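You operate a simulated robot arm through the tools that you are given. There is no shell and no other tool.

You are at the controls of a simulated robot arm. One attempt, no reset.

JOB
Put things in order on the end worktop. At the end: the green glass stands where the clear herb jar (marked "OREGANO") stood; the blue egg cup is on the grey coaster; the large potato from the end worktop stands on top of the cream dough; the clear herb jar from the end worktop stands where the blue egg cup stood; whatever was shut is shut again. Leave all else as you found it, and nothing knocked over. Set down upright: blue egg cup.

It is judged by the outcome, as a careful person would: the job done as asked, and still so three seconds after it is handed in. It fails if anything else is knocked over, pushed out of place, dropped, spilled or broken.

ROBOT AND FRAMES
A 7-joint arm with a two-finger gripper, fixed in place. Base frame: the origin is on the floor under the middle of its stand, x ahead of it, y to its left, z up; the work surface is at about z = 91. Units: cm, rad, N and s.
With the tool pointing down near the work surface it reaches from about 34 to 72 cm from the base axis. Its first joint turns from -1.152 to 1.152 rad. Payload 2.45 kg.
The TCP is the grasp point between the finger pads, 2.6 cm short of the fingertips. In the tool frame z runs along the fingers and y along their closing line. The gripper opens to 9.6 cm; its body begins 6.9 cm behind the TCP.
Orientation is that of the tool frame in the base frame, as a unit quaternion [x, y, z, w]. With the fingers straight down and closing along the base's y, the tool's x points along the base's -x, its y along +y and its z along -z.

CONTROLS
- The arm moves only by the tool drive_tool. Its argument "moves" is a list of rows, each a list of 3 entries, a list of its own where there are three numbers: the finger opening in mm, from 0 to 96, then the shift along the tool's x, y, z in mm, then the turn, a rotation vector about the tool's x, y, z in rad. In form: [[claw, [dx, dy, dz], [wx, wy, wz]], ...]. A call has 1 to 20 rows; each row is the pose to reach, as a shift and turn from the pose commanded when the call began, along the tool's axes at that moment. Rows are played at 5 a second. More than 5 cm and 0.15 rad between two rows, or a gripper value outside its range, and nothing of the call is played. Where a pose cannot be reached the arm comes as near as it can. A force on the tool above 40 N (or 10 N above the force at the start of the call, whichever is more), or a blocked arm, ends the call early, and 0.2 s more pass. The fingers move at their own pace (about 5 cm/s each) and stop on an object; they squeeze with about 25 N. The grip force told is the motor's: it shows also when the fingers shut on nothing. Time passes only in rows, and 0.2 s behind the last, so rows that repeat a pose let the fingers close. The reply holds the time, the measured pose of the TCP, the force on the tool along the base axes, the opening and the grip force, in the units named above and with some noise, with the torque about the TCP (base axes, N m) and any sound that the robot's microphone picked up.
- Cameras (640 x 400 px; columns grow to the right, rows downward): "scene" is fixed at [18.14, -43.88, 141.7]; the picture's right is [0.25, -0.97, 0.00], its down [-0.65, -0.17, -0.74] and it looks along [0.72, 0.19, -0.67] (base axes); focal length 273 px, centre (320, 200). "wrist" rides on the gripper at [8.2, 0.3, -9.8] in the tool frame; the picture's right is [-0.04, 1.00, 0.00], its down [-0.73, -0.03, -0.68] and it looks along [-0.68, -0.03, 0.73] (tool axes); focal length 256 px, centre (320, 200). There is no depth. A picture from a camera that has moved, and an enlarged one, comes with that camera's place and axes in the base frame and with its lens. The place of the scene camera against the robot may be out by one fixed shift of up to 1.2 cm in any direction.
- capture(camera): a new picture of that camera. The clock stands still meanwhile.
- inspect(camera, box): a new picture of the part [left, top, right, bottom] of that camera's present view, enlarged. The clock stands still meanwhile.
- finish_job(): hands the job in; it is judged then, once.

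Nothing tells you positions but the pictures and the camera data. Unless the task says otherwise, let go and move clear before handing in.

The tools are called after "Request:" as a command line: name --argument value ..., lists and objects as JSON in quotes. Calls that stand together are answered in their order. drive_tool: Moves the arm, as the interface text tells. Its arguments: {"type":"object","properties":{"moves":{"type":"array","items":{"type":"array"}}},"required":["moves"]} The other tools are called the same way: capture (camera) takes a picture; inspect (camera, box) takes an enlarged picture of a part of a camera's view; finish_job () hands the job in.

At the start:

```text
clock: 0.0
ee_pos: [42.5, -23.08, 122.4]
tool_rot: [0.0, 1.0, -0.001, 0.0]
wrist_force: [-0.8, 0.1, -0.2]
ft_torque: [-0.01, -0.02, -0.04]
gripper_width: 9.6
gripper_force: 0.1
```

scene: 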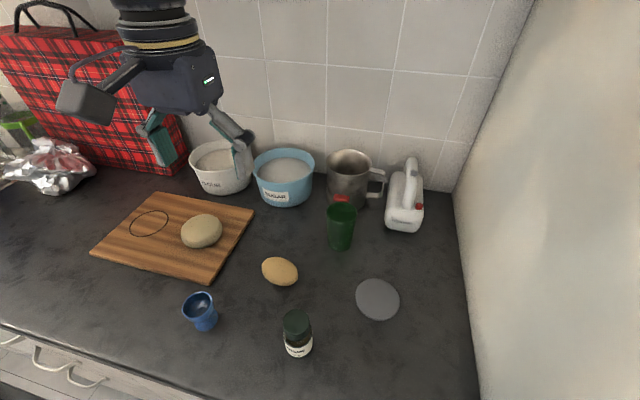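
wrist: 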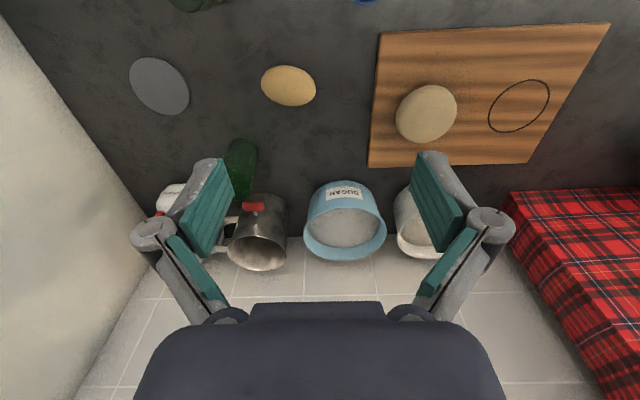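

I see a worktop with a cutting board carrying cream dough, a potato, a blue egg cup, a dark herb jar, a green glass and a grey coaster. I'll look closer before moving anything.

Request:
inspect --camera "scene" --box '[160, 240, 420, 400]'

Request:
inspect --camera "scene" --box '[240, 130, 480, 280]'

Request:
inspect --camera "scene" --box '[0, 100, 260, 300]'

Request:
inspect --camera "scene" --box '[0, 280, 200, 400]'

Request:
inspect --camera "wrist" --box '[100, 0, 580, 300]'

```text
2.46 times, centred on (290, 320) of scene
camera zoom: at [18.14, -43.88, 141.7], right [0.25, -0.97, 0.0], down [-0.65, -0.17, -0.74], along [0.72, 0.19, -0.67], focal length 672 px, centre (394, -95)
```

zoom: 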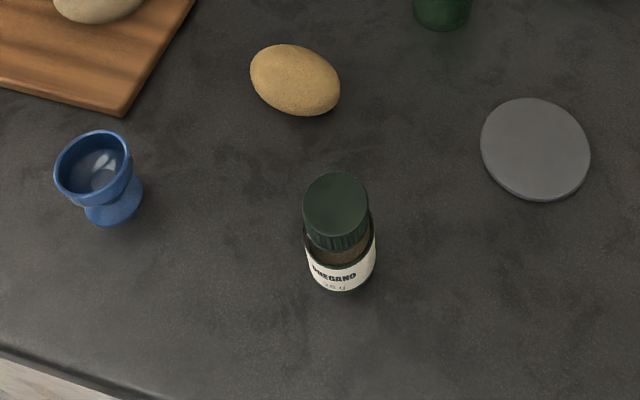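

```text
2.67 times, centred on (360, 205) of scene
camera zoom: at [18.14, -43.88, 141.7], right [0.25, -0.97, 0.0], down [-0.65, -0.17, -0.74], along [0.72, 0.19, -0.67], focal length 728 px, centre (213, 187)
```

zoom: 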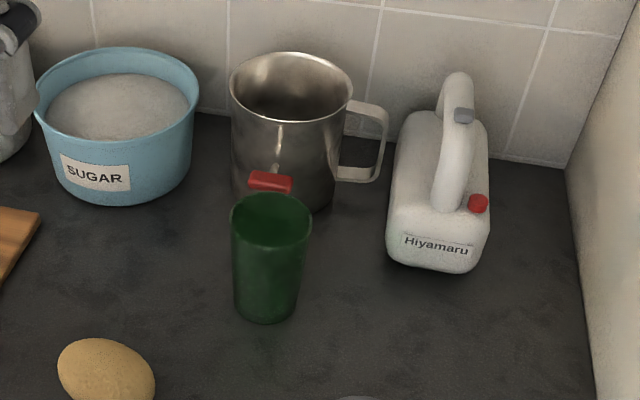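

```text
2.00 times, centred on (130, 200) of scene
camera zoom: at [18.14, -43.88, 141.7], right [0.25, -0.97, 0.0], down [-0.65, -0.17, -0.74], along [0.72, 0.19, -0.67], focal length 546 px, centre (700, 200)
```

zoom: 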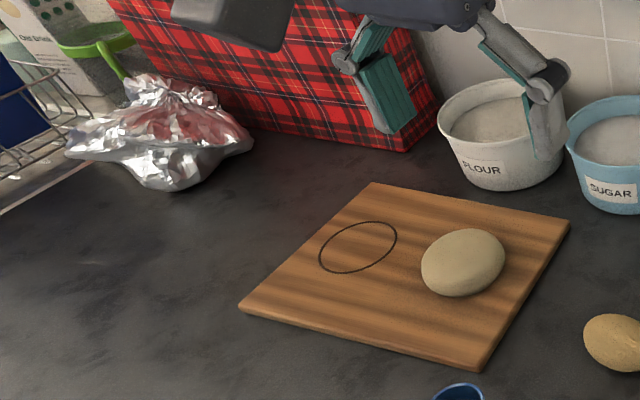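

```text
3.20 times, centred on (100, 340) of scene
camera zoom: at [18.14, -43.88, 141.7], right [0.25, -0.97, 0.0], down [-0.65, -0.17, -0.74], along [0.72, 0.19, -0.67], focal length 874 px, centre (1024, -248)
```

zoom: 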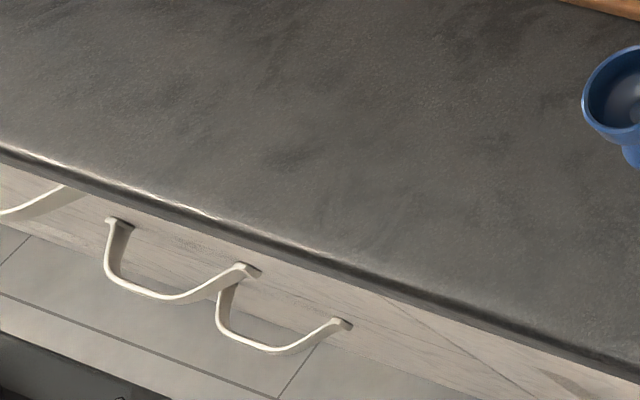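

```text
1.33 times, centred on (340, 150) of wrist
camera zoom: at [34.25, -22.75, 132.23], right [0.04, 1.0, 0.0], down [0.73, -0.03, 0.68], along [0.68, -0.03, -0.73], focal length 341 px, centre (293, 267)
```

zoom: 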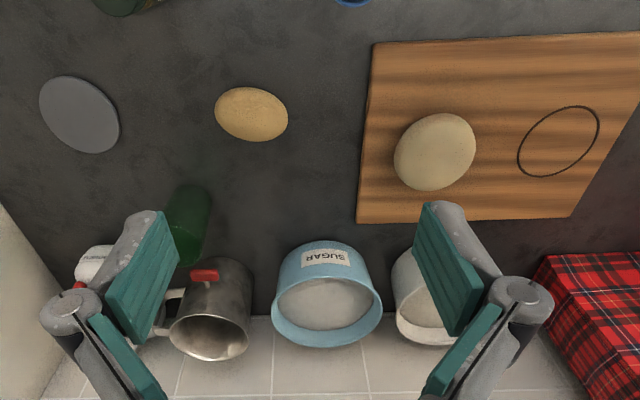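

The egg cup looks to be near (34.7, -17.6), the jar near (35.5, -35.5), the glass near (58.8, -38), the coaster near (46.9, -47.9) and the potato near (46.9, -27.8). I'll move the wrist camera over the egg cup and jar to pin these down.

Request:
drive_tool --moves '[[96, [20, 0, 30], [0, 0, 0]], [96, [40, 0, 60], [0, 0, 0]], [96, [55, 0, 85], [0, 0, 0]], [96, [65, -10, 100], [0, 0, 0]], [96, [65, -10, 100], [0, 0, 0]]]'

Request:
capture --camera "wrist"

Request:
capture --camera "scene"

```text
clock: 1.2
ee_pos: [35.99, -24.1, 112.44]
tool_rot: [0.0, 1.0, 0.0, -0.001]
wrist_force: [-0.3, -0.1, 0.6]
ft_torque: [0.0, -0.01, -0.01]
gripper_width: 9.59
gripper_force: 0.0
```

```text
taken
camera wrist: at [27.82, -23.73, 122.18], right [0.04, 1.0, 0.0], down [0.73, -0.03, 0.68], along [0.68, -0.03, -0.73], focal length 256 px, centre (320, 200)
```

wrist: 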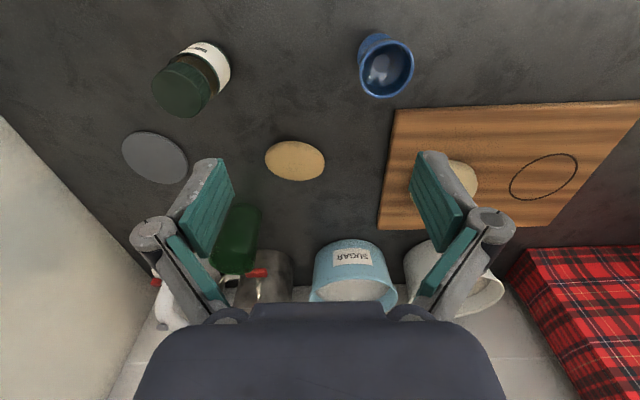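

```text
taken
```

scene: 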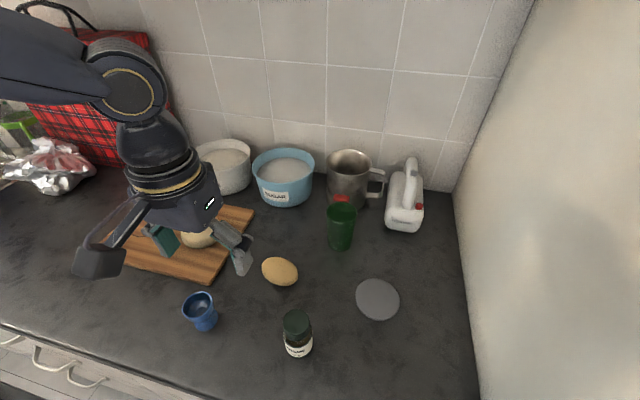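

The view is clear, so I'll enlarge the egg cup, jar, coaster and potato to localise them precisely.

Request:
inspect --camera "wrist" --box '[120, 10, 280, 110]'

Request:
inspect --camera "wrist" --box '[310, 10, 470, 110]'

Request:
inspect --camera "wrist" --box '[100, 110, 340, 260]'

Request:
inspect --camera "wrist" --box '[140, 190, 340, 315]'

```text
4.00 times, centred on (200, 60) of wrist
camera zoom: at [27.82, -23.73, 122.18], right [0.04, 1.0, 0.0], down [0.73, -0.03, 0.68], along [0.68, -0.03, -0.73], focal length 1024 px, centre (800, 760)
```

zoom: 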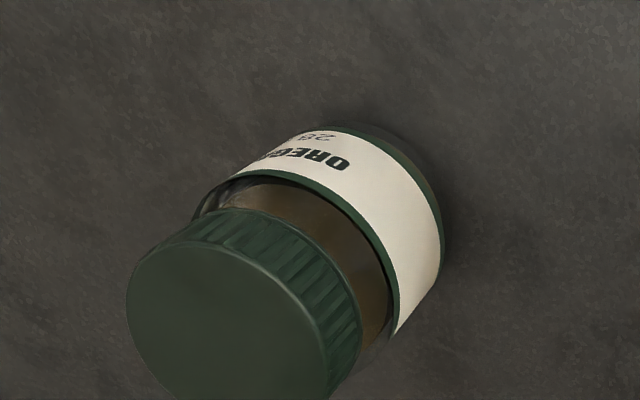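

```text
4.00 times, centred on (390, 60) of wrist
camera zoom: at [27.82, -23.73, 122.18], right [0.04, 1.0, 0.0], down [0.73, -0.03, 0.68], along [0.68, -0.03, -0.73], focal length 1024 px, centre (40, 760)
```

zoom: 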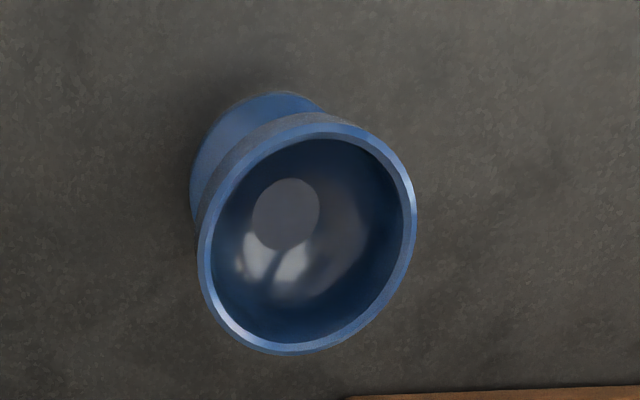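

```text
2.67 times, centred on (220, 185) of wrist
camera zoom: at [27.82, -23.73, 122.18], right [0.04, 1.0, 0.0], down [0.73, -0.03, 0.68], along [0.68, -0.03, -0.73], focal length 683 px, centre (587, 240)
```

zoom: 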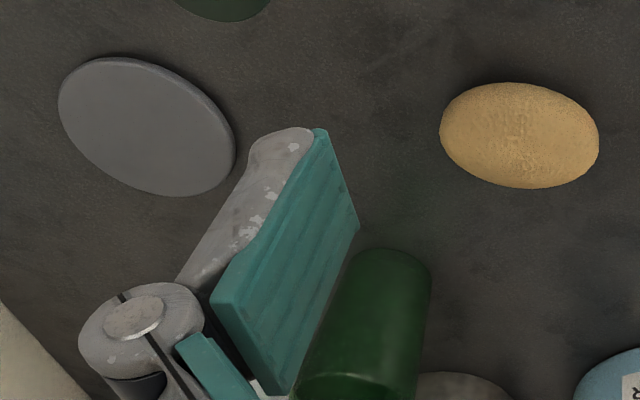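

```text
3.20 times, centred on (240, 252) of wrist
camera zoom: at [27.82, -23.73, 122.18], right [0.04, 1.0, 0.0], down [0.73, -0.03, 0.68], along [0.68, -0.03, -0.73], focal length 819 px, centre (576, 32)
```

zoom: 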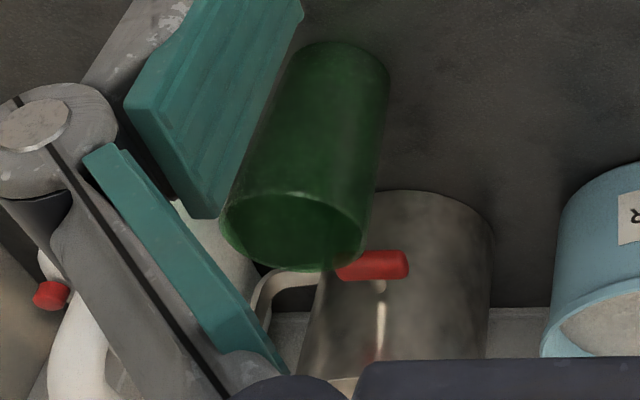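

The wrist view puts the egg cup near (35.2, -18.0), with a rim about 6–7 cm above the worktop. I'll hover over it with the fingers open and check the alignment.

Request:
drive_tool --moves '[[96, [4, 25, 10], [0, 0, 0]], [96, [8, 61, 30], [0, 0, 0]], [96, [8, 61, 60], [0, 0, 0]], [96, [8, 61, 84], [0, 0, 0]], [96, [8, 61, 84], [0, 0, 0]]]'

Request:
capture --camera "wrist"

Request:
inspect --camera "scene" --box '[110, 210, 310, 335]'

```text
clock: 2.4
ee_pos: [35.19, -17.79, 103.91]
tool_rot: [0.0, 1.0, 0.0, 0.0]
wrist_force: [0.3, -0.2, 0.0]
ft_torque: [0.01, 0.0, 0.03]
gripper_width: 9.61
gripper_force: 0.1
```

```text
taken
camera wrist: at [26.92, -17.54, 113.72], right [0.04, 1.0, 0.0], down [0.73, -0.03, 0.68], along [0.68, -0.03, -0.73], focal length 256 px, centre (320, 200)
```

wrist: 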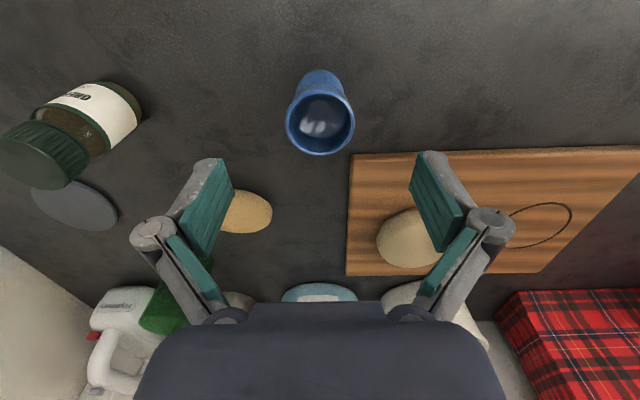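

```text
3.20 times, centred on (210, 272) of scene
camera zoom: at [18.14, -43.88, 141.7], right [0.25, -0.97, 0.0], down [-0.65, -0.17, -0.74], along [0.72, 0.19, -0.67], focal length 874 px, centre (672, -32)
```

zoom: 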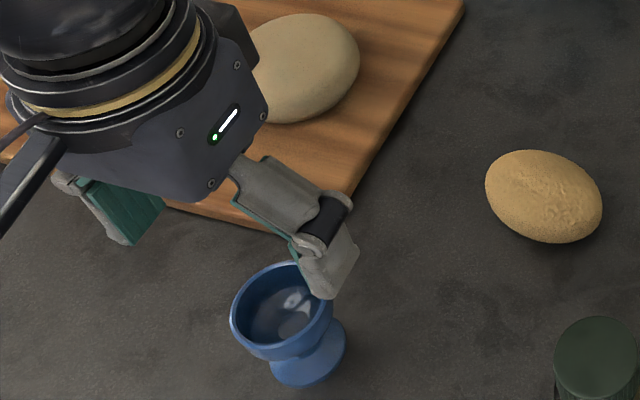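

Request:
inspect --camera "wrist" --box '[240, 50, 400, 150]'

Request:
inspect --camera "wrist" --box '[0, 70, 160, 170]'

```text
4.00 times, centred on (320, 100) of wrist
camera zoom: at [26.92, -17.54, 113.72], right [0.04, 1.0, 0.0], down [0.73, -0.03, 0.68], along [0.68, -0.03, -0.73], focal length 1024 px, centre (320, 600)
```

zoom: 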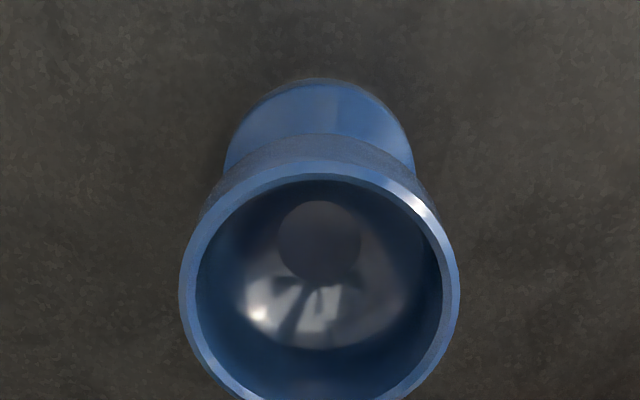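

```text
4.00 times, centred on (80, 120) of wrist
camera zoom: at [26.92, -17.54, 113.72], right [0.04, 1.0, 0.0], down [0.73, -0.03, 0.68], along [0.68, -0.03, -0.73], focal length 1024 px, centre (1280, 520)
```

zoom: 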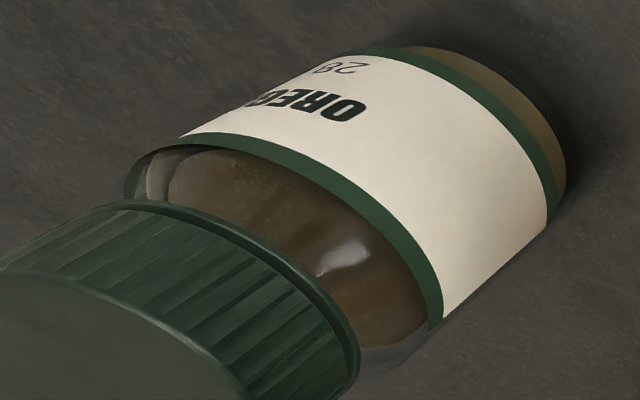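

The foot centre comes out near (35.5, -17.9), with the rim at z≈96 and about 5 cm wide. I'll descend straight down around it and close.

Request:
drive_tool --moves '[[96, [-3, 1, 25], [0, 0, 0]], [96, [-3, 1, 50], [0, 0, 0]], [96, [-3, 1, 70], [0, 0, 0]], [96, [-3, 1, 85], [0, 0, 0]], [96, [-3, 1, 85], [0, 0, 0]]]'

Request:
capture --camera "wrist"

Request:
inspect --camera "scene" --box '[110, 230, 270, 330]'

```text
clock: 3.6
ee_pos: [35.46, -17.92, 95.49]
tool_rot: [0.0, 1.0, -0.001, 0.0]
wrist_force: [-0.6, -0.1, 0.0]
ft_torque: [0.01, 0.03, 0.02]
gripper_width: 9.62
gripper_force: 0.0
```

```text
taken
camera wrist: at [27.21, -17.54, 105.25], right [0.04, 1.0, 0.0], down [0.73, -0.03, 0.68], along [0.68, -0.03, -0.73], focal length 256 px, centre (320, 200)
```

wrist: 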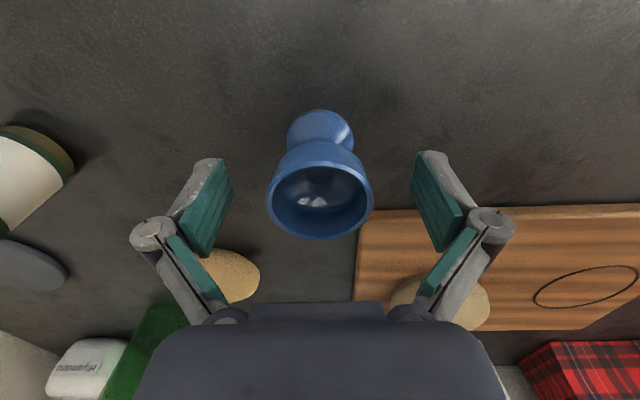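

```text
4.00 times, centred on (190, 280) of scene
camera zoom: at [18.14, -43.88, 141.7], right [0.25, -0.97, 0.0], down [-0.65, -0.17, -0.74], along [0.72, 0.19, -0.67], focal length 1092 px, centre (840, -120)
```

zoom: 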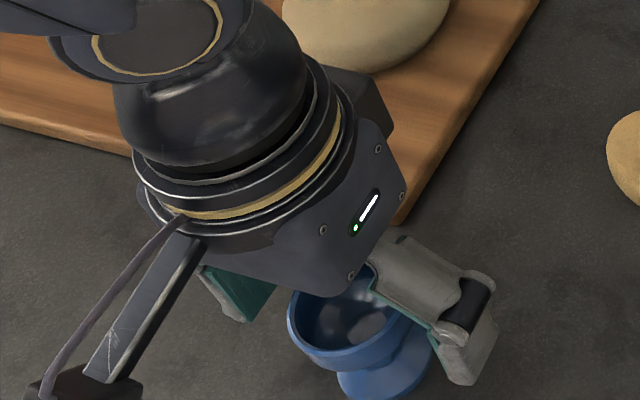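

The cup sits centred between the fingers with its rim about 1 cm above the grasp point. Now I'll close gently.

Request:
drive_tool --moves '[[60, [0, 0, 0], [0, 0, 0]], [40, [0, 0, 0], [0, 0, 0]], [20, [0, 0, 0], [0, 0, 0]], [20, [0, 0, 0], [0, 0, 0]], [20, [0, 0, 0], [0, 0, 0]]]'

Request:
capture --camera "wrist"

```text
clock: 4.8
ee_pos: [35.46, -17.98, 95.5]
tool_rot: [0.0, 1.0, 0.0, -0.001]
wrist_force: [-0.9, 0.7, 4.9]
ft_torque: [-0.02, 0.02, -0.03]
gripper_width: 5.17
gripper_force: 24.9
```

```text
taken
camera wrist: at [27.21, -17.54, 105.29], right [0.04, 1.0, 0.0], down [0.73, -0.03, 0.68], along [0.68, -0.03, -0.73], focal length 256 px, centre (320, 200)
```

wrist: 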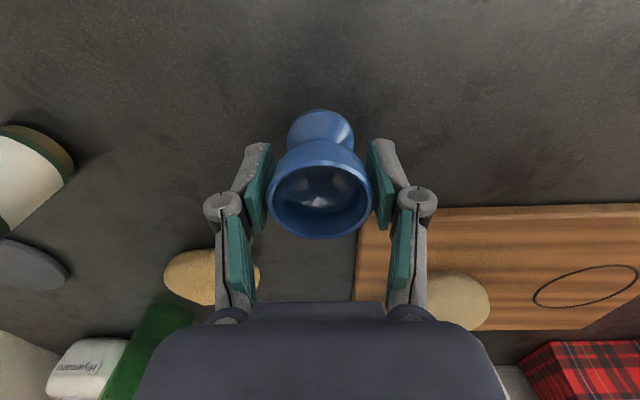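

The cup is held at 5.2 cm opening. I'll lift it slowly straight up and check that it hangs properly.

Request:
drive_tool --moves '[[20, [0, 0, -5], [0, 0, 0]], [20, [0, 0, -15], [0, 0, 0]], [20, [0, 0, -35], [0, 0, 0]], [20, [0, 0, -65], [0, 0, 0]], [20, [0, 0, -100], [0, 0, 0]], [20, [0, 0, -135], [0, 0, 0]], [20, [0, 0, -160], [0, 0, 0]], [20, [0, 0, -160], [0, 0, 0]]]'

Request:
capture --camera "wrist"

Request:
capture --camera "scene"

```text
clock: 6.6
ee_pos: [35.52, -17.61, 111.44]
tool_rot: [0.0, 1.0, 0.0, 0.0]
wrist_force: [1.2, -0.4, -0.6]
ft_torque: [-0.02, 0.0, -0.01]
gripper_width: 5.27
gripper_force: 24.6
```

```text
taken
camera wrist: at [27.21, -17.38, 121.25], right [0.04, 1.0, 0.0], down [0.73, -0.03, 0.68], along [0.68, -0.03, -0.73], focal length 256 px, centre (320, 200)
```

wrist: 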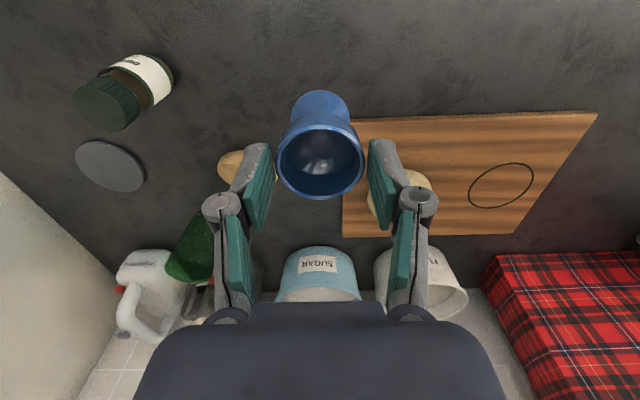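

```text
taken
```

scene: 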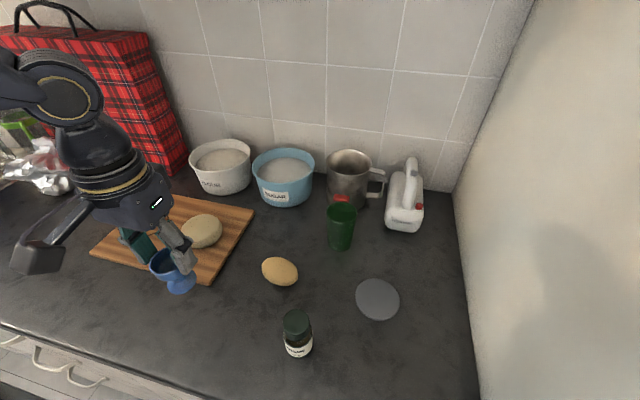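

The cup seems to have slipped down toward the fingertips during the lift. I'll take a close look before deciding anything.

Request:
inspect --camera "scene" --box '[100, 210, 260, 310]'

Request:
inspect --camera "wrist" --box '[200, 80, 440, 230]'

```text
4.00 times, centred on (180, 260) of scene
camera zoom: at [18.14, -43.88, 141.7], right [0.25, -0.97, 0.0], down [-0.65, -0.17, -0.74], along [0.72, 0.19, -0.67], focal length 1092 px, centre (880, -40)
```

zoom: 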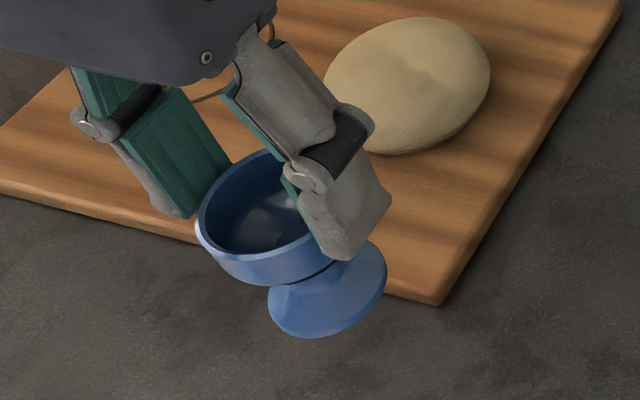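

```text
2.67 times, centred on (320, 155) of wrist
camera zoom: at [27.21, -17.38, 121.25], right [0.04, 1.0, 0.0], down [0.73, -0.03, 0.68], along [0.68, -0.03, -0.73], focal length 683 px, centre (320, 320)
```

zoom: 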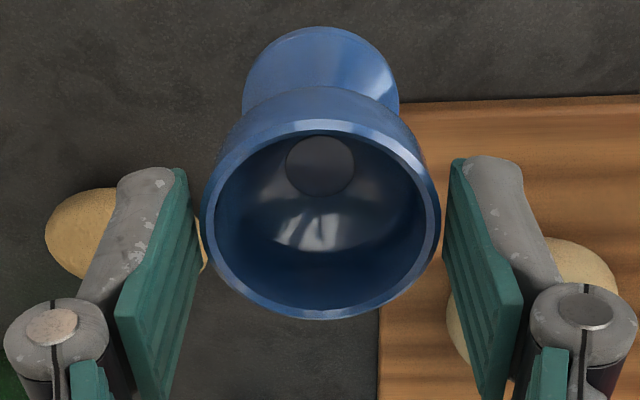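

The cup has slid about 2.5 cm and is now held only near the fingertips. I'll lower it straight back to its original spot for a better grip.

Request:
drive_tool --moves '[[20, [0, 0, 15], [0, 0, 0]], [20, [0, 0, 40], [0, 0, 0]], [20, [0, 0, 70], [0, 0, 0]], [20, [0, 0, 95], [0, 0, 0]], [20, [0, 0, 110], [0, 0, 0]], [20, [0, 0, 118], [0, 0, 0]], [20, [0, 0, 122], [0, 0, 0]]]'

Request:
inspect --camera "wrist" --box '[200, 80, 440, 230]'

Request:
inspect --camera "scene" --box '[110, 240, 270, 340]'

```text
clock: 8.2
ee_pos: [35.53, -17.96, 99.34]
tool_rot: [0.0, 1.0, 0.001, 0.0]
wrist_force: [0.0, 0.5, -1.0]
ft_torque: [0.02, -0.02, 0.02]
gripper_width: 5.25
gripper_force: 25.3
```

```text
2.67 times, centred on (320, 155) of wrist
camera zoom: at [27.27, -17.63, 109.2], right [0.04, 1.0, 0.0], down [0.73, -0.03, 0.68], along [0.68, -0.03, -0.73], focal length 683 px, centre (320, 320)
```

zoom: 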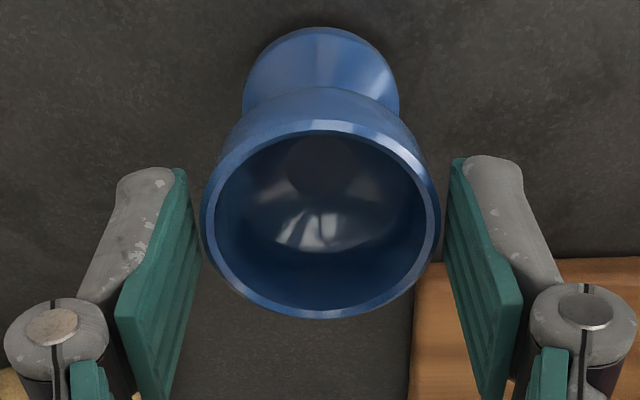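

```text
4.00 times, centred on (190, 290) of scene
camera zoom: at [18.14, -43.89, 141.7], right [0.25, -0.97, 0.0], down [-0.65, -0.17, -0.74], along [0.72, 0.19, -0.67], focal length 1092 px, centre (840, -160)
```

zoom: 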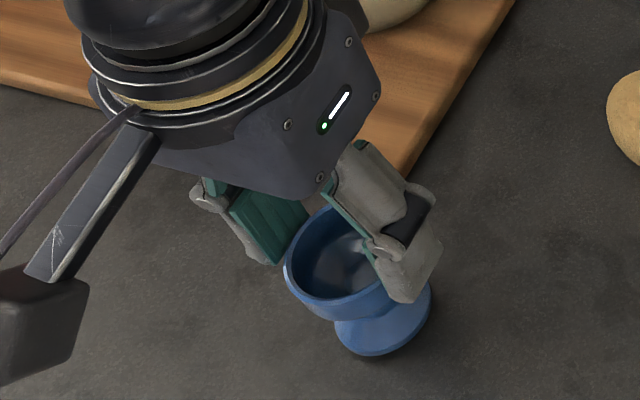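

The grip held without further slipping on the way down. I'll ease the cup onto the worktop in small steps while watching the force.

Request:
drive_tool --moves '[[20, [0, 0, 3], [0, 0, 0]], [20, [0, 0, 5], [0, 0, 0]], [20, [0, 0, 7], [0, 0, 0]], [20, [0, 0, 7], [0, 0, 0]]]'

```text
clock: 9.2
ee_pos: [35.49, -17.94, 98.6]
tool_rot: [0.0, 1.0, 0.0, 0.0]
wrist_force: [-0.6, 0.6, -0.1]
ft_torque: [-0.01, 0.05, 0.05]
gripper_width: 5.27
gripper_force: 25.4
```

Request:
drive_tool --moves '[[20, [0, 0, 1], [0, 0, 0]], [20, [0, 0, 2], [0, 0, 0]], [20, [0, 0, 2], [0, 0, 0]]]'

Request:
inspect --camera "wrist" --box '[200, 80, 440, 230]'

Request:
inspect --camera "scene" --box '[110, 240, 270, 340]'

```text
clock: 10.0
ee_pos: [35.67, -18.01, 98.49]
tool_rot: [0.0, 1.0, 0.0, 0.001]
wrist_force: [-0.5, -1.0, 15.7]
ft_torque: [-0.04, -0.08, -0.11]
gripper_width: 5.26
gripper_force: 24.4
```

```text
2.67 times, centred on (320, 155) of wrist
camera zoom: at [27.31, -17.59, 108.28], right [0.04, 1.0, 0.0], down [0.73, -0.03, 0.68], along [0.68, -0.03, -0.73], focal length 683 px, centre (320, 320)
```

zoom: 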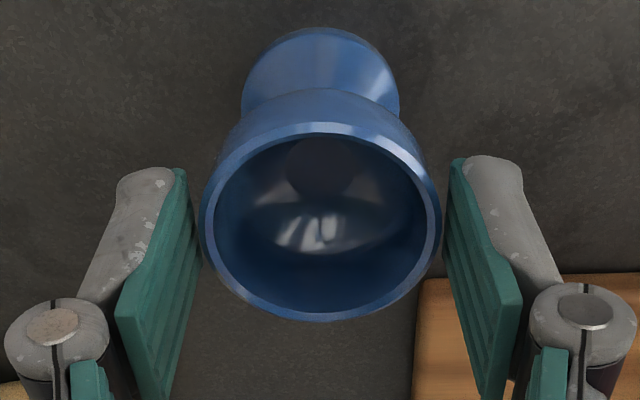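

```text
4.00 times, centred on (190, 290) of scene
camera zoom: at [18.12, -43.88, 141.7], right [0.25, -0.97, 0.0], down [-0.65, -0.17, -0.74], along [0.72, 0.19, -0.67], focal length 1092 px, centre (840, -160)
```

zoom: 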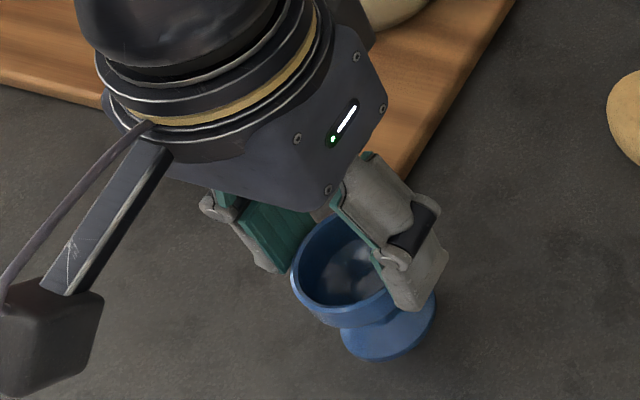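

The cup touched down with 15.7 N of push and did not slide, so this fingertip grip is now firm. I'll lift again gently and check before carrying it.

Request:
drive_tool --moves '[[20, [0, 0, -3], [0, 0, 0]], [20, [0, 0, -8], [0, 0, 0]], [20, [0, 0, -16], [0, 0, 0]], [20, [0, 0, -26], [0, 0, 0]], [20, [0, 0, -30], [0, 0, 0]]]'

Request:
inspect --camera "wrist" --box '[200, 80, 440, 230]'

```text
clock: 11.2
ee_pos: [35.43, -17.92, 101.38]
tool_rot: [0.0, 1.0, 0.001, 0.001]
wrist_force: [0.9, -0.2, -0.9]
ft_torque: [-0.01, -0.02, 0.03]
gripper_width: 5.26
gripper_force: 24.4
```

```text
2.67 times, centred on (320, 155) of wrist
camera zoom: at [27.18, -17.59, 111.22], right [0.04, 1.0, 0.0], down [0.73, -0.03, 0.68], along [0.68, -0.03, -0.73], focal length 683 px, centre (320, 320)
```

zoom: 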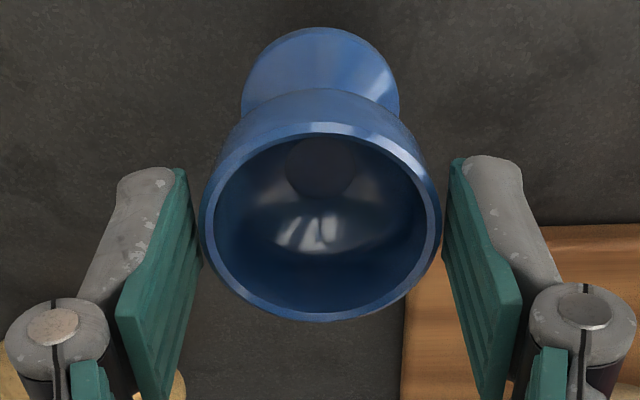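

The grip is unchanged, so I'll raise the cup and carry it over to the coaster.

Request:
drive_tool --moves '[[20, [0, 0, -10], [0, 0, 0]], [20, [0, 0, -28], [0, 0, 0]], [20, [0, 0, -52], [0, 0, 0]], [20, [0, 0, -76], [0, 0, 0]], [20, [0, 0, -92], [0, 0, 0]], [20, [-3.5, -9, -96], [0, 0, 0]], [20, [-9.4, -24, -96], [0, 0, 0]], [20, [-17.7, -45, -96], [0, 0, 0]], [20, [-28, -72.5, -96], [0, 0, 0]], [20, [-40, -103, -96], [0, 0, 0]], [20, [-52, -133, -96], [0, 0, 0]], [20, [-64, -163, -96], [0, 0, 0]], [20, [-75.5, -193, -96], [0, 0, 0]], [20, [-87, -223, -96], [0, 0, 0]], [20, [-98, -251, -96], [0, 0, 0]], [20, [-107, -275, -96], [0, 0, 0]], [20, [-114, -293, -96], [0, 0, 0]], [20, [-118, -302, -96], [0, 0, 0]], [20, [-118, -302, -96], [0, 0, 0]]]'

Request:
capture --camera "wrist"

Request:
capture --camera "scene"

```text
clock: 15.2
ee_pos: [46.75, -47.11, 110.69]
tool_rot: [0.0, 1.0, 0.0, -0.001]
wrist_force: [-0.6, -1.2, -0.3]
ft_torque: [0.02, -0.02, -0.01]
gripper_width: 5.24
gripper_force: 25.0
out of reach, approached as far as the arm can: row 18, 19
```

```text
taken
camera wrist: at [38.45, -46.73, 120.57], right [0.04, 1.0, 0.0], down [0.73, -0.03, 0.68], along [0.68, -0.03, -0.73], focal length 256 px, centre (320, 200)
```

wrist: 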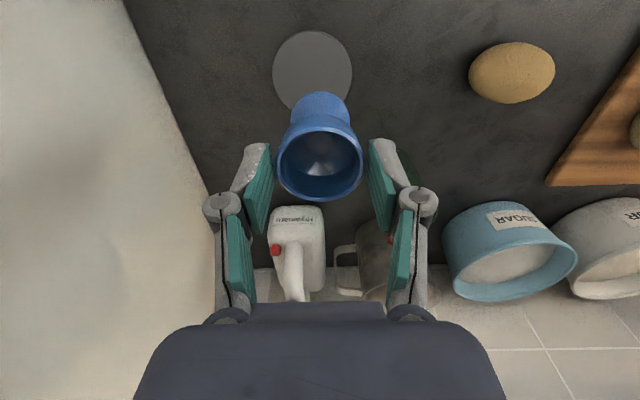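

```text
taken
```

scene: 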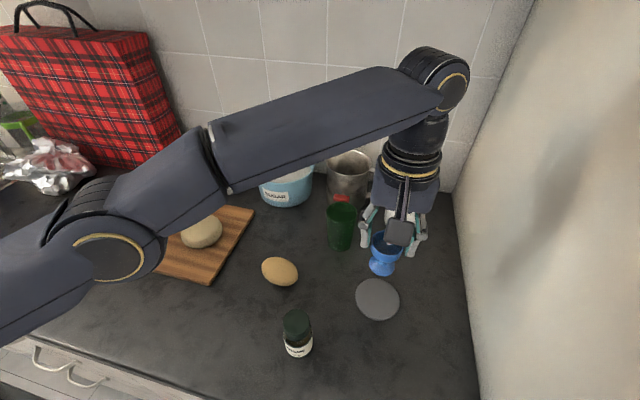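

I've nearly reached it; the arm is at its reach limit at this height, so I'll come down where the reach is longer. The coaster centre reads about (47.2, -48.0), so I'll lower partway and re-measure.

Request:
drive_tool --moves '[[20, [0, 0, 12], [0, 0, 0]], [20, [0, 0, 30], [0, 0, 0]], [20, [0, 0, 50], [0, 0, 0]], [20, [0, 0, 65], [0, 0, 0]], [20, [0, 0, 70], [0, 0, 0]], [20, [0, 0, 70], [0, 0, 0]]]'

Request:
capture --camera "wrist"

Request:
inspect --camera "scene" --box '[310, 220, 470, 320]'

```text
clock: 16.6
ee_pos: [46.79, -47.24, 103.63]
tool_rot: [0.0, 1.0, -0.001, 0.0]
wrist_force: [0.1, -0.3, -0.6]
ft_torque: [0.03, -0.04, 0.01]
gripper_width: 5.24
gripper_force: 25.3
```

```text
taken
camera wrist: at [38.51, -46.86, 113.5], right [0.04, 1.0, 0.0], down [0.73, -0.03, 0.68], along [0.68, -0.03, -0.73], focal length 256 px, centre (320, 200)
```

wrist: 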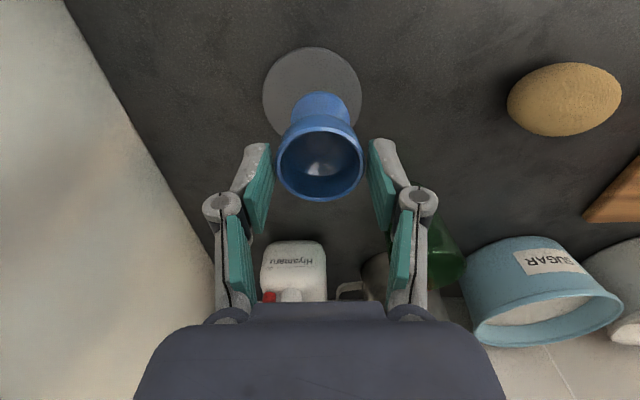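

```text
4.00 times, centred on (390, 270) of scene
camera zoom: at [18.14, -43.89, 141.69], right [0.25, -0.97, 0.0], down [-0.65, -0.17, -0.74], along [0.72, 0.19, -0.67], focal length 1092 px, centre (40, -80)
```

zoom: 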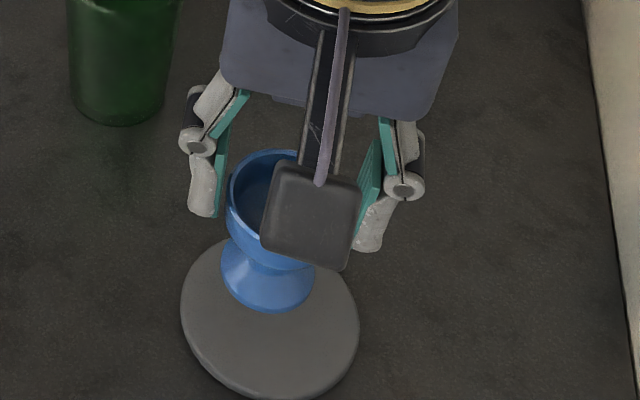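

The coaster centre is at about (47.35, -47.97). I'll correct sideways by a few millimetres and lower until it just touches.

Request:
drive_tool --moves '[[20, [-3, -4, 8], [0, 0, 0]], [20, [-5.6, -7.3, 20], [0, 0, 0]], [20, [-5.6, -7.3, 32], [0, 0, 0]], [20, [-5.6, -7.3, 38], [0, 0, 0]], [20, [-5.6, -7.3, 38], [0, 0, 0]]]'

Request:
capture --camera "wrist"

Request:
inspect --camera "scene" --box '[310, 220, 470, 320]'

```text
clock: 17.8
ee_pos: [47.33, -47.76, 99.88]
tool_rot: [0.0, 1.0, -0.001, 0.0]
wrist_force: [-0.1, -0.6, -0.3]
ft_torque: [0.01, -0.02, -0.01]
gripper_width: 5.26
gripper_force: 24.8
```

```text
taken
camera wrist: at [39.04, -47.53, 109.77], right [0.04, 1.0, 0.0], down [0.73, -0.03, 0.68], along [0.68, -0.03, -0.73], focal length 256 px, centre (320, 200)
```

wrist: 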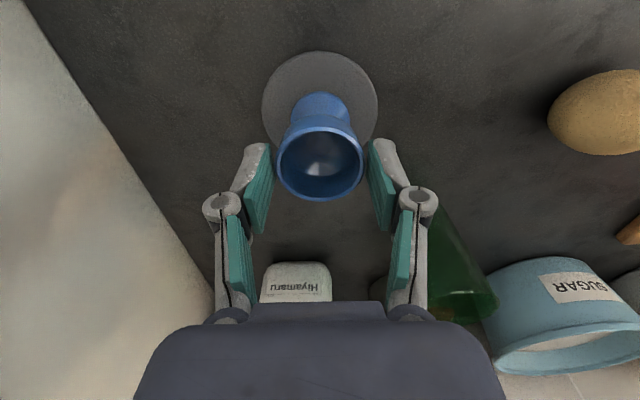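

```text
4.00 times, centred on (390, 270) of scene
camera zoom: at [18.14, -43.89, 141.69], right [0.25, -0.97, 0.0], down [-0.65, -0.17, -0.74], along [0.72, 0.19, -0.67], focal length 1092 px, centre (40, -80)
```

zoom: 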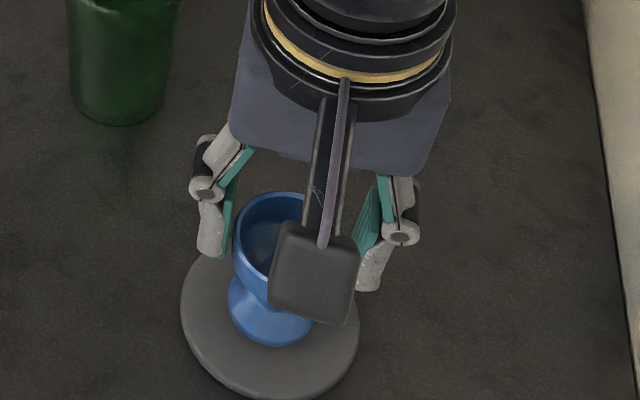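

The cup is centred over the coaster, so I'll lower it in small steps to contact.

Request:
drive_tool --moves '[[20, [0, -1, 3], [0, 0, 0]], [20, [0, -1, 5], [0, 0, 0]], [20, [0, -1, 6], [0, 0, 0]], [20, [0, -1, 7], [0, 0, 0]]]'

```text
clock: 18.8
ee_pos: [47.21, -47.89, 99.38]
tool_rot: [0.001, 1.0, 0.0, 0.0]
wrist_force: [0.4, 1.2, 3.4]
ft_torque: [0.05, -0.02, 0.0]
gripper_width: 5.24
gripper_force: 25.3
```

Contact is made (3.4 N). I'll open the fingers slowly and keep still.

Request:
drive_tool --moves '[[53, [0, 0, 0], [0, 0, 0]], [56, [0, 0, 0], [0, 0, 0]], [60, [0, 0, 0], [0, 0, 0]], [66, [0, 0, 0], [0, 0, 0]], [75, [0, 0, 0], [0, 0, 0]], [85, [0, 0, 0], [0, 0, 0]], [85, [0, 0, 0], [0, 0, 0]]]'

Request:
capture --camera "wrist"

Request:
inspect --camera "scene" --box '[310, 220, 470, 320]'

```text
clock: 20.4
ee_pos: [47.29, -47.89, 99.29]
tool_rot: [0.0, 1.0, 0.0, 0.0]
wrist_force: [0.3, -0.4, -0.4]
ft_torque: [0.01, -0.01, 0.0]
gripper_width: 8.48
gripper_force: 0.1
```

```text
taken
camera wrist: at [39.02, -47.56, 109.03], right [0.04, 1.0, 0.0], down [0.73, -0.03, 0.68], along [0.68, -0.03, -0.73], focal length 256 px, centre (320, 200)
```

wrist: 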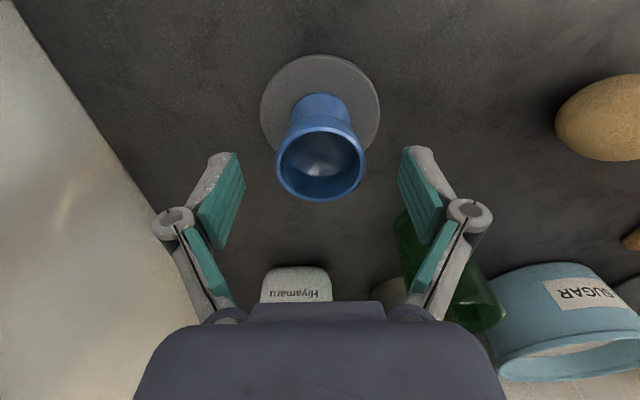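

```text
4.00 times, centred on (390, 270) of scene
camera zoom: at [18.14, -43.88, 141.7], right [0.25, -0.97, 0.0], down [-0.65, -0.17, -0.74], along [0.72, 0.19, -0.67], focal length 1092 px, centre (40, -80)
```

zoom: 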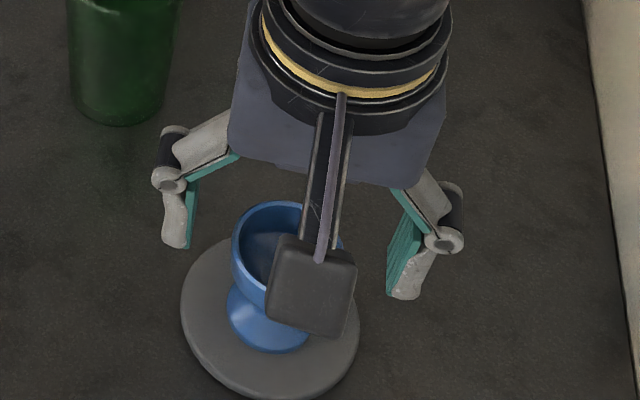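

The egg cup stands upright on the coaster. I'll rise clear and go above the jar next.

Request:
drive_tool --moves '[[90, [0, 0, -20], [0, 0, 0]], [96, [0, 0, -50], [0, 0, 0]], [96, [5, 5, -85], [0, 0, 0]], [96, [20, 20, -110], [0, 0, 0]], [96, [45, 45, -125], [0, 0, 0]], [96, [75, 78, -125], [0, 0, 0]], [96, [100, 105, -125], [0, 0, 0]], [96, [113, 119.5, -125], [0, 0, 0]], [96, [113, 119.5, -125], [0, 0, 0]]]'

Request:
capture --camera "wrist"

Request:
capture --camera "scene"

```text
clock: 22.4
ee_pos: [35.75, -36.01, 111.82]
tool_rot: [0.0, 1.0, 0.001, 0.0]
wrist_force: [-0.2, 0.4, 0.3]
ft_torque: [-0.02, 0.02, 0.01]
gripper_width: 9.6
gripper_force: 0.0
```

```text
taken
camera wrist: at [27.5, -35.69, 121.55], right [0.04, 1.0, 0.0], down [0.73, -0.03, 0.68], along [0.68, -0.03, -0.73], focal length 256 px, centre (320, 200)
```

wrist: 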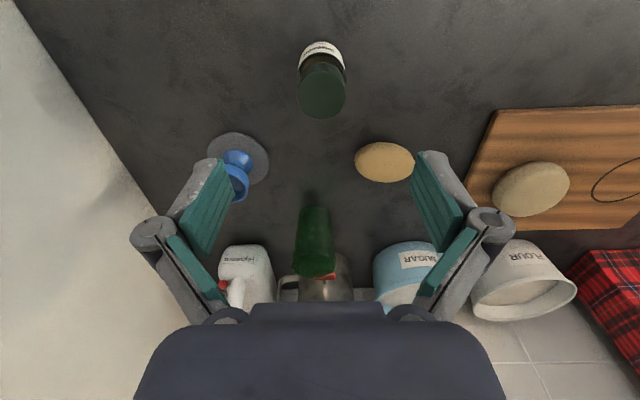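

```text
taken
```

scene: 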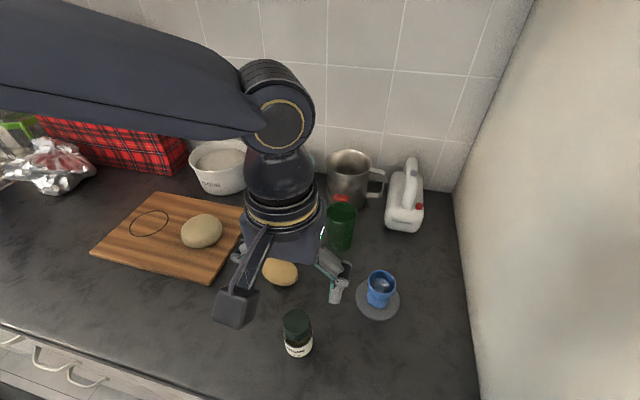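

Request:
inspect --camera "wrist" --box '[240, 30, 400, 130]'

Request:
inspect --camera "wrist" --box '[180, 180, 420, 330]'

Request:
inspect --camera "scene" --box '[260, 260, 420, 360]'

```text
4.00 times, centred on (320, 80) of wrist
camera zoom: at [27.5, -35.69, 121.55], right [0.04, 1.0, 0.0], down [0.73, -0.03, 0.68], along [0.68, -0.03, -0.73], focal length 1024 px, centre (320, 680)
```

zoom: 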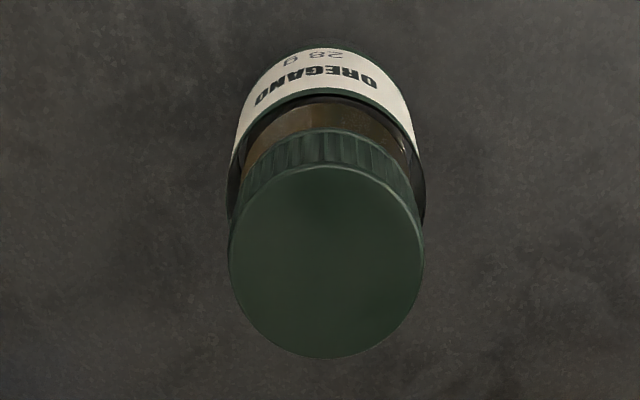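

```text
2.67 times, centred on (300, 255) of wrist
camera zoom: at [27.5, -35.69, 121.55], right [0.04, 1.0, 0.0], down [0.73, -0.03, 0.68], along [0.68, -0.03, -0.73], focal length 683 px, centre (373, 53)
```

zoom: 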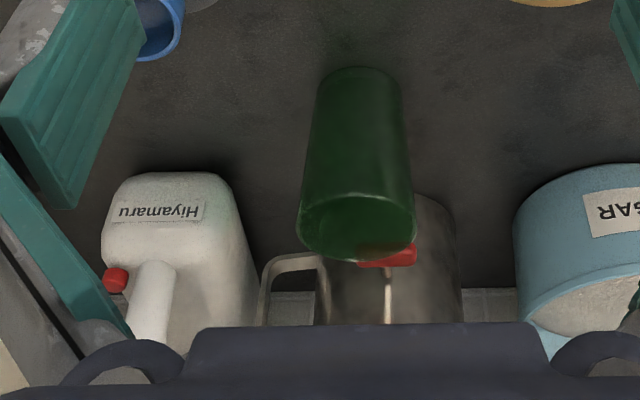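

```text
4.00 times, centred on (340, 310) of scene
camera zoom: at [18.14, -43.88, 141.7], right [0.25, -0.97, 0.0], down [-0.65, -0.17, -0.74], along [0.72, 0.19, -0.67], focal length 1092 px, centre (240, -240)
```

zoom: 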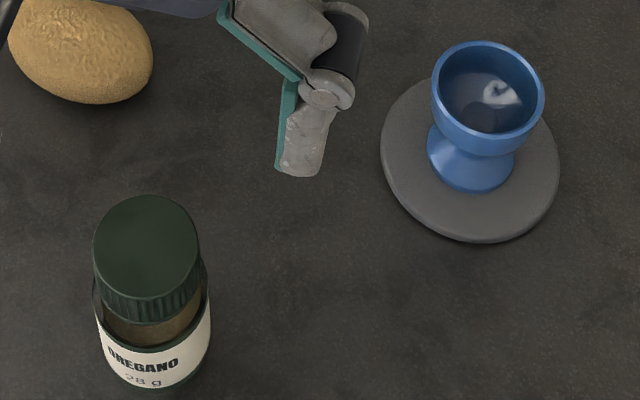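

The jar centre reads about (35.7, -35.95), with its cap top at z≈99.9. I'll descend partway and check the alignment.

Request:
drive_tool --moves '[[96, [0, 0, 30], [0, 0, 0]], [96, [0, 0, 60], [0, 0, 0]], [96, [0, 0, 70], [0, 0, 0]], [96, [0, 0, 70], [0, 0, 0]]]'

Request:
inspect --camera "wrist" --box '[200, 60, 440, 210]'

```text
clock: 23.4
ee_pos: [35.84, -35.97, 104.75]
tool_rot: [0.0, 1.0, -0.001, 0.0]
wrist_force: [-0.2, 0.2, 0.5]
ft_torque: [-0.01, 0.01, -0.02]
gripper_width: 9.6
gripper_force: 0.1
```

```text
2.67 times, centred on (320, 135) of wrist
camera zoom: at [27.62, -35.65, 114.51], right [0.04, 1.0, 0.0], down [0.73, -0.03, 0.68], along [0.68, -0.03, -0.73], focal length 683 px, centre (320, 373)
```

zoom: 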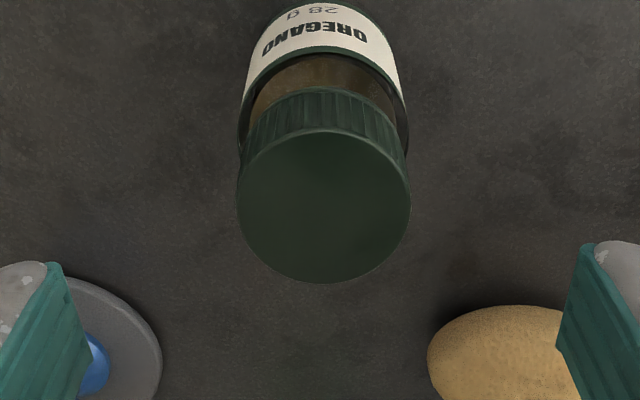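

Aligned in y and within 2 mm in x. I'll descend around the jar body and close.

Request:
drive_tool --moves '[[96, [2, 0, 25], [0, 0, 0]], [96, [2, 0, 50], [0, 0, 0]], [96, [2, 0, 75], [0, 0, 0]], [96, [2, 0, 94], [0, 0, 0]], [96, [2, 0, 94], [0, 0, 0]]]'

Request:
capture --camera "wrist"

```text
clock: 24.6
ee_pos: [35.71, -36.06, 95.41]
tool_rot: [0.001, 1.0, -0.001, 0.001]
wrist_force: [0.5, -0.3, 0.7]
ft_torque: [0.03, 0.01, 0.0]
gripper_width: 9.61
gripper_force: 0.2
```

```text
taken
camera wrist: at [27.51, -35.68, 105.18], right [0.04, 1.0, 0.0], down [0.73, -0.03, 0.68], along [0.68, -0.03, -0.73], focal length 256 px, centre (320, 200)
```

wrist: 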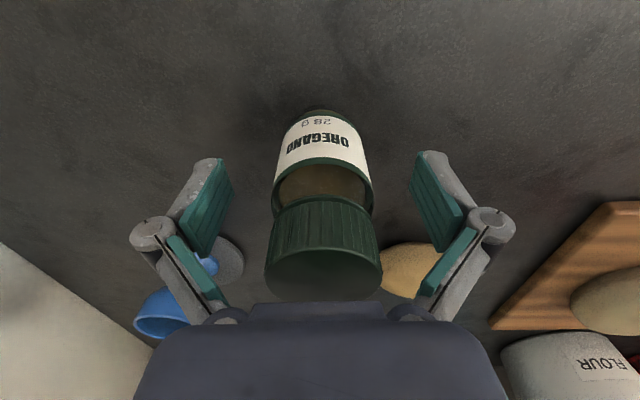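

Request:
drive_tool --moves '[[60, [0, 0, 0], [0, 0, 0]], [40, [0, 0, 0], [0, 0, 0]], [20, [0, 0, 0], [0, 0, 0]], [20, [0, 0, 0], [0, 0, 0]], [20, [0, 0, 0], [0, 0, 0]]]'

Request:
capture --camera "wrist"

```text
clock: 25.8
ee_pos: [35.81, -35.97, 95.34]
tool_rot: [0.0, 1.0, 0.0, 0.0]
wrist_force: [0.7, 1.3, 1.5]
ft_torque: [0.04, -0.01, -0.01]
gripper_width: 4.39
gripper_force: 24.7
```

```text
taken
camera wrist: at [27.51, -35.67, 105.21], right [0.04, 1.0, 0.0], down [0.73, -0.03, 0.68], along [0.68, -0.03, -0.73], focal length 256 px, centre (320, 200)
```

wrist: 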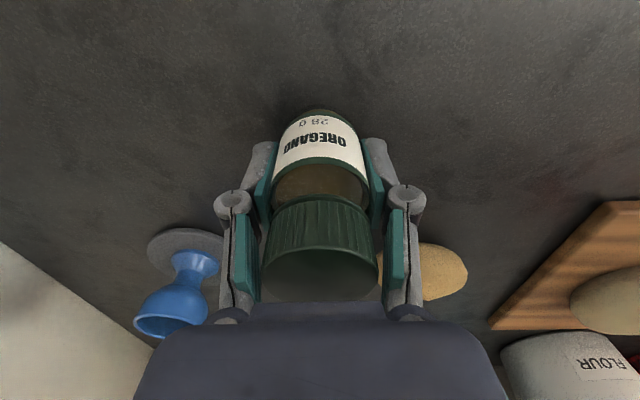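

The jar is gripped at 4.4 cm. I'll lift a little and check for slip.

Request:
drive_tool --moves '[[20, [0, 0, -3], [0, 0, 0]], [20, [0, 0, -8], [0, 0, 0]], [20, [0, 0, -16], [0, 0, 0]], [20, [0, 0, -25], [0, 0, 0]], [20, [0, 0, -30], [0, 0, 0]]]'

Request:
capture --camera "wrist"

Request:
inspect --camera "scene" --box '[220, 250, 420, 375]'

```text
clock: 27.0
ee_pos: [35.79, -36.05, 98.34]
tool_rot: [0.001, 1.0, 0.0, 0.0]
wrist_force: [0.0, 0.4, -1.0]
ft_torque: [0.01, 0.0, 0.03]
gripper_width: 4.38
gripper_force: 24.5
```

```text
taken
camera wrist: at [27.45, -35.74, 108.17], right [0.04, 1.0, 0.0], down [0.73, -0.03, 0.68], along [0.68, -0.03, -0.73], focal length 256 px, centre (320, 200)
```

wrist: 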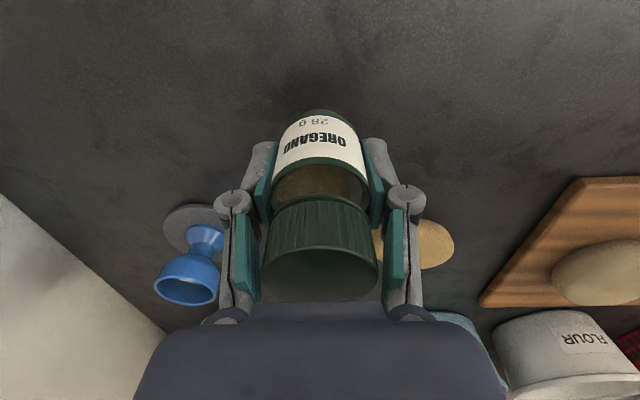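

```text
3.20 times, centred on (320, 312) of scene
camera zoom: at [18.14, -43.89, 141.7], right [0.25, -0.97, 0.0], down [-0.65, -0.17, -0.74], along [0.72, 0.19, -0.67], focal length 874 px, centre (320, -160)
```

zoom: 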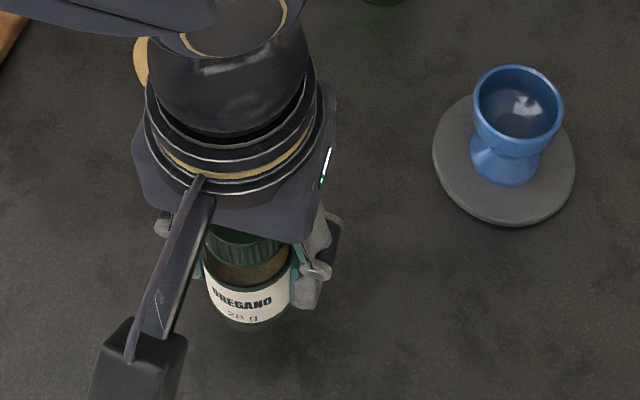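

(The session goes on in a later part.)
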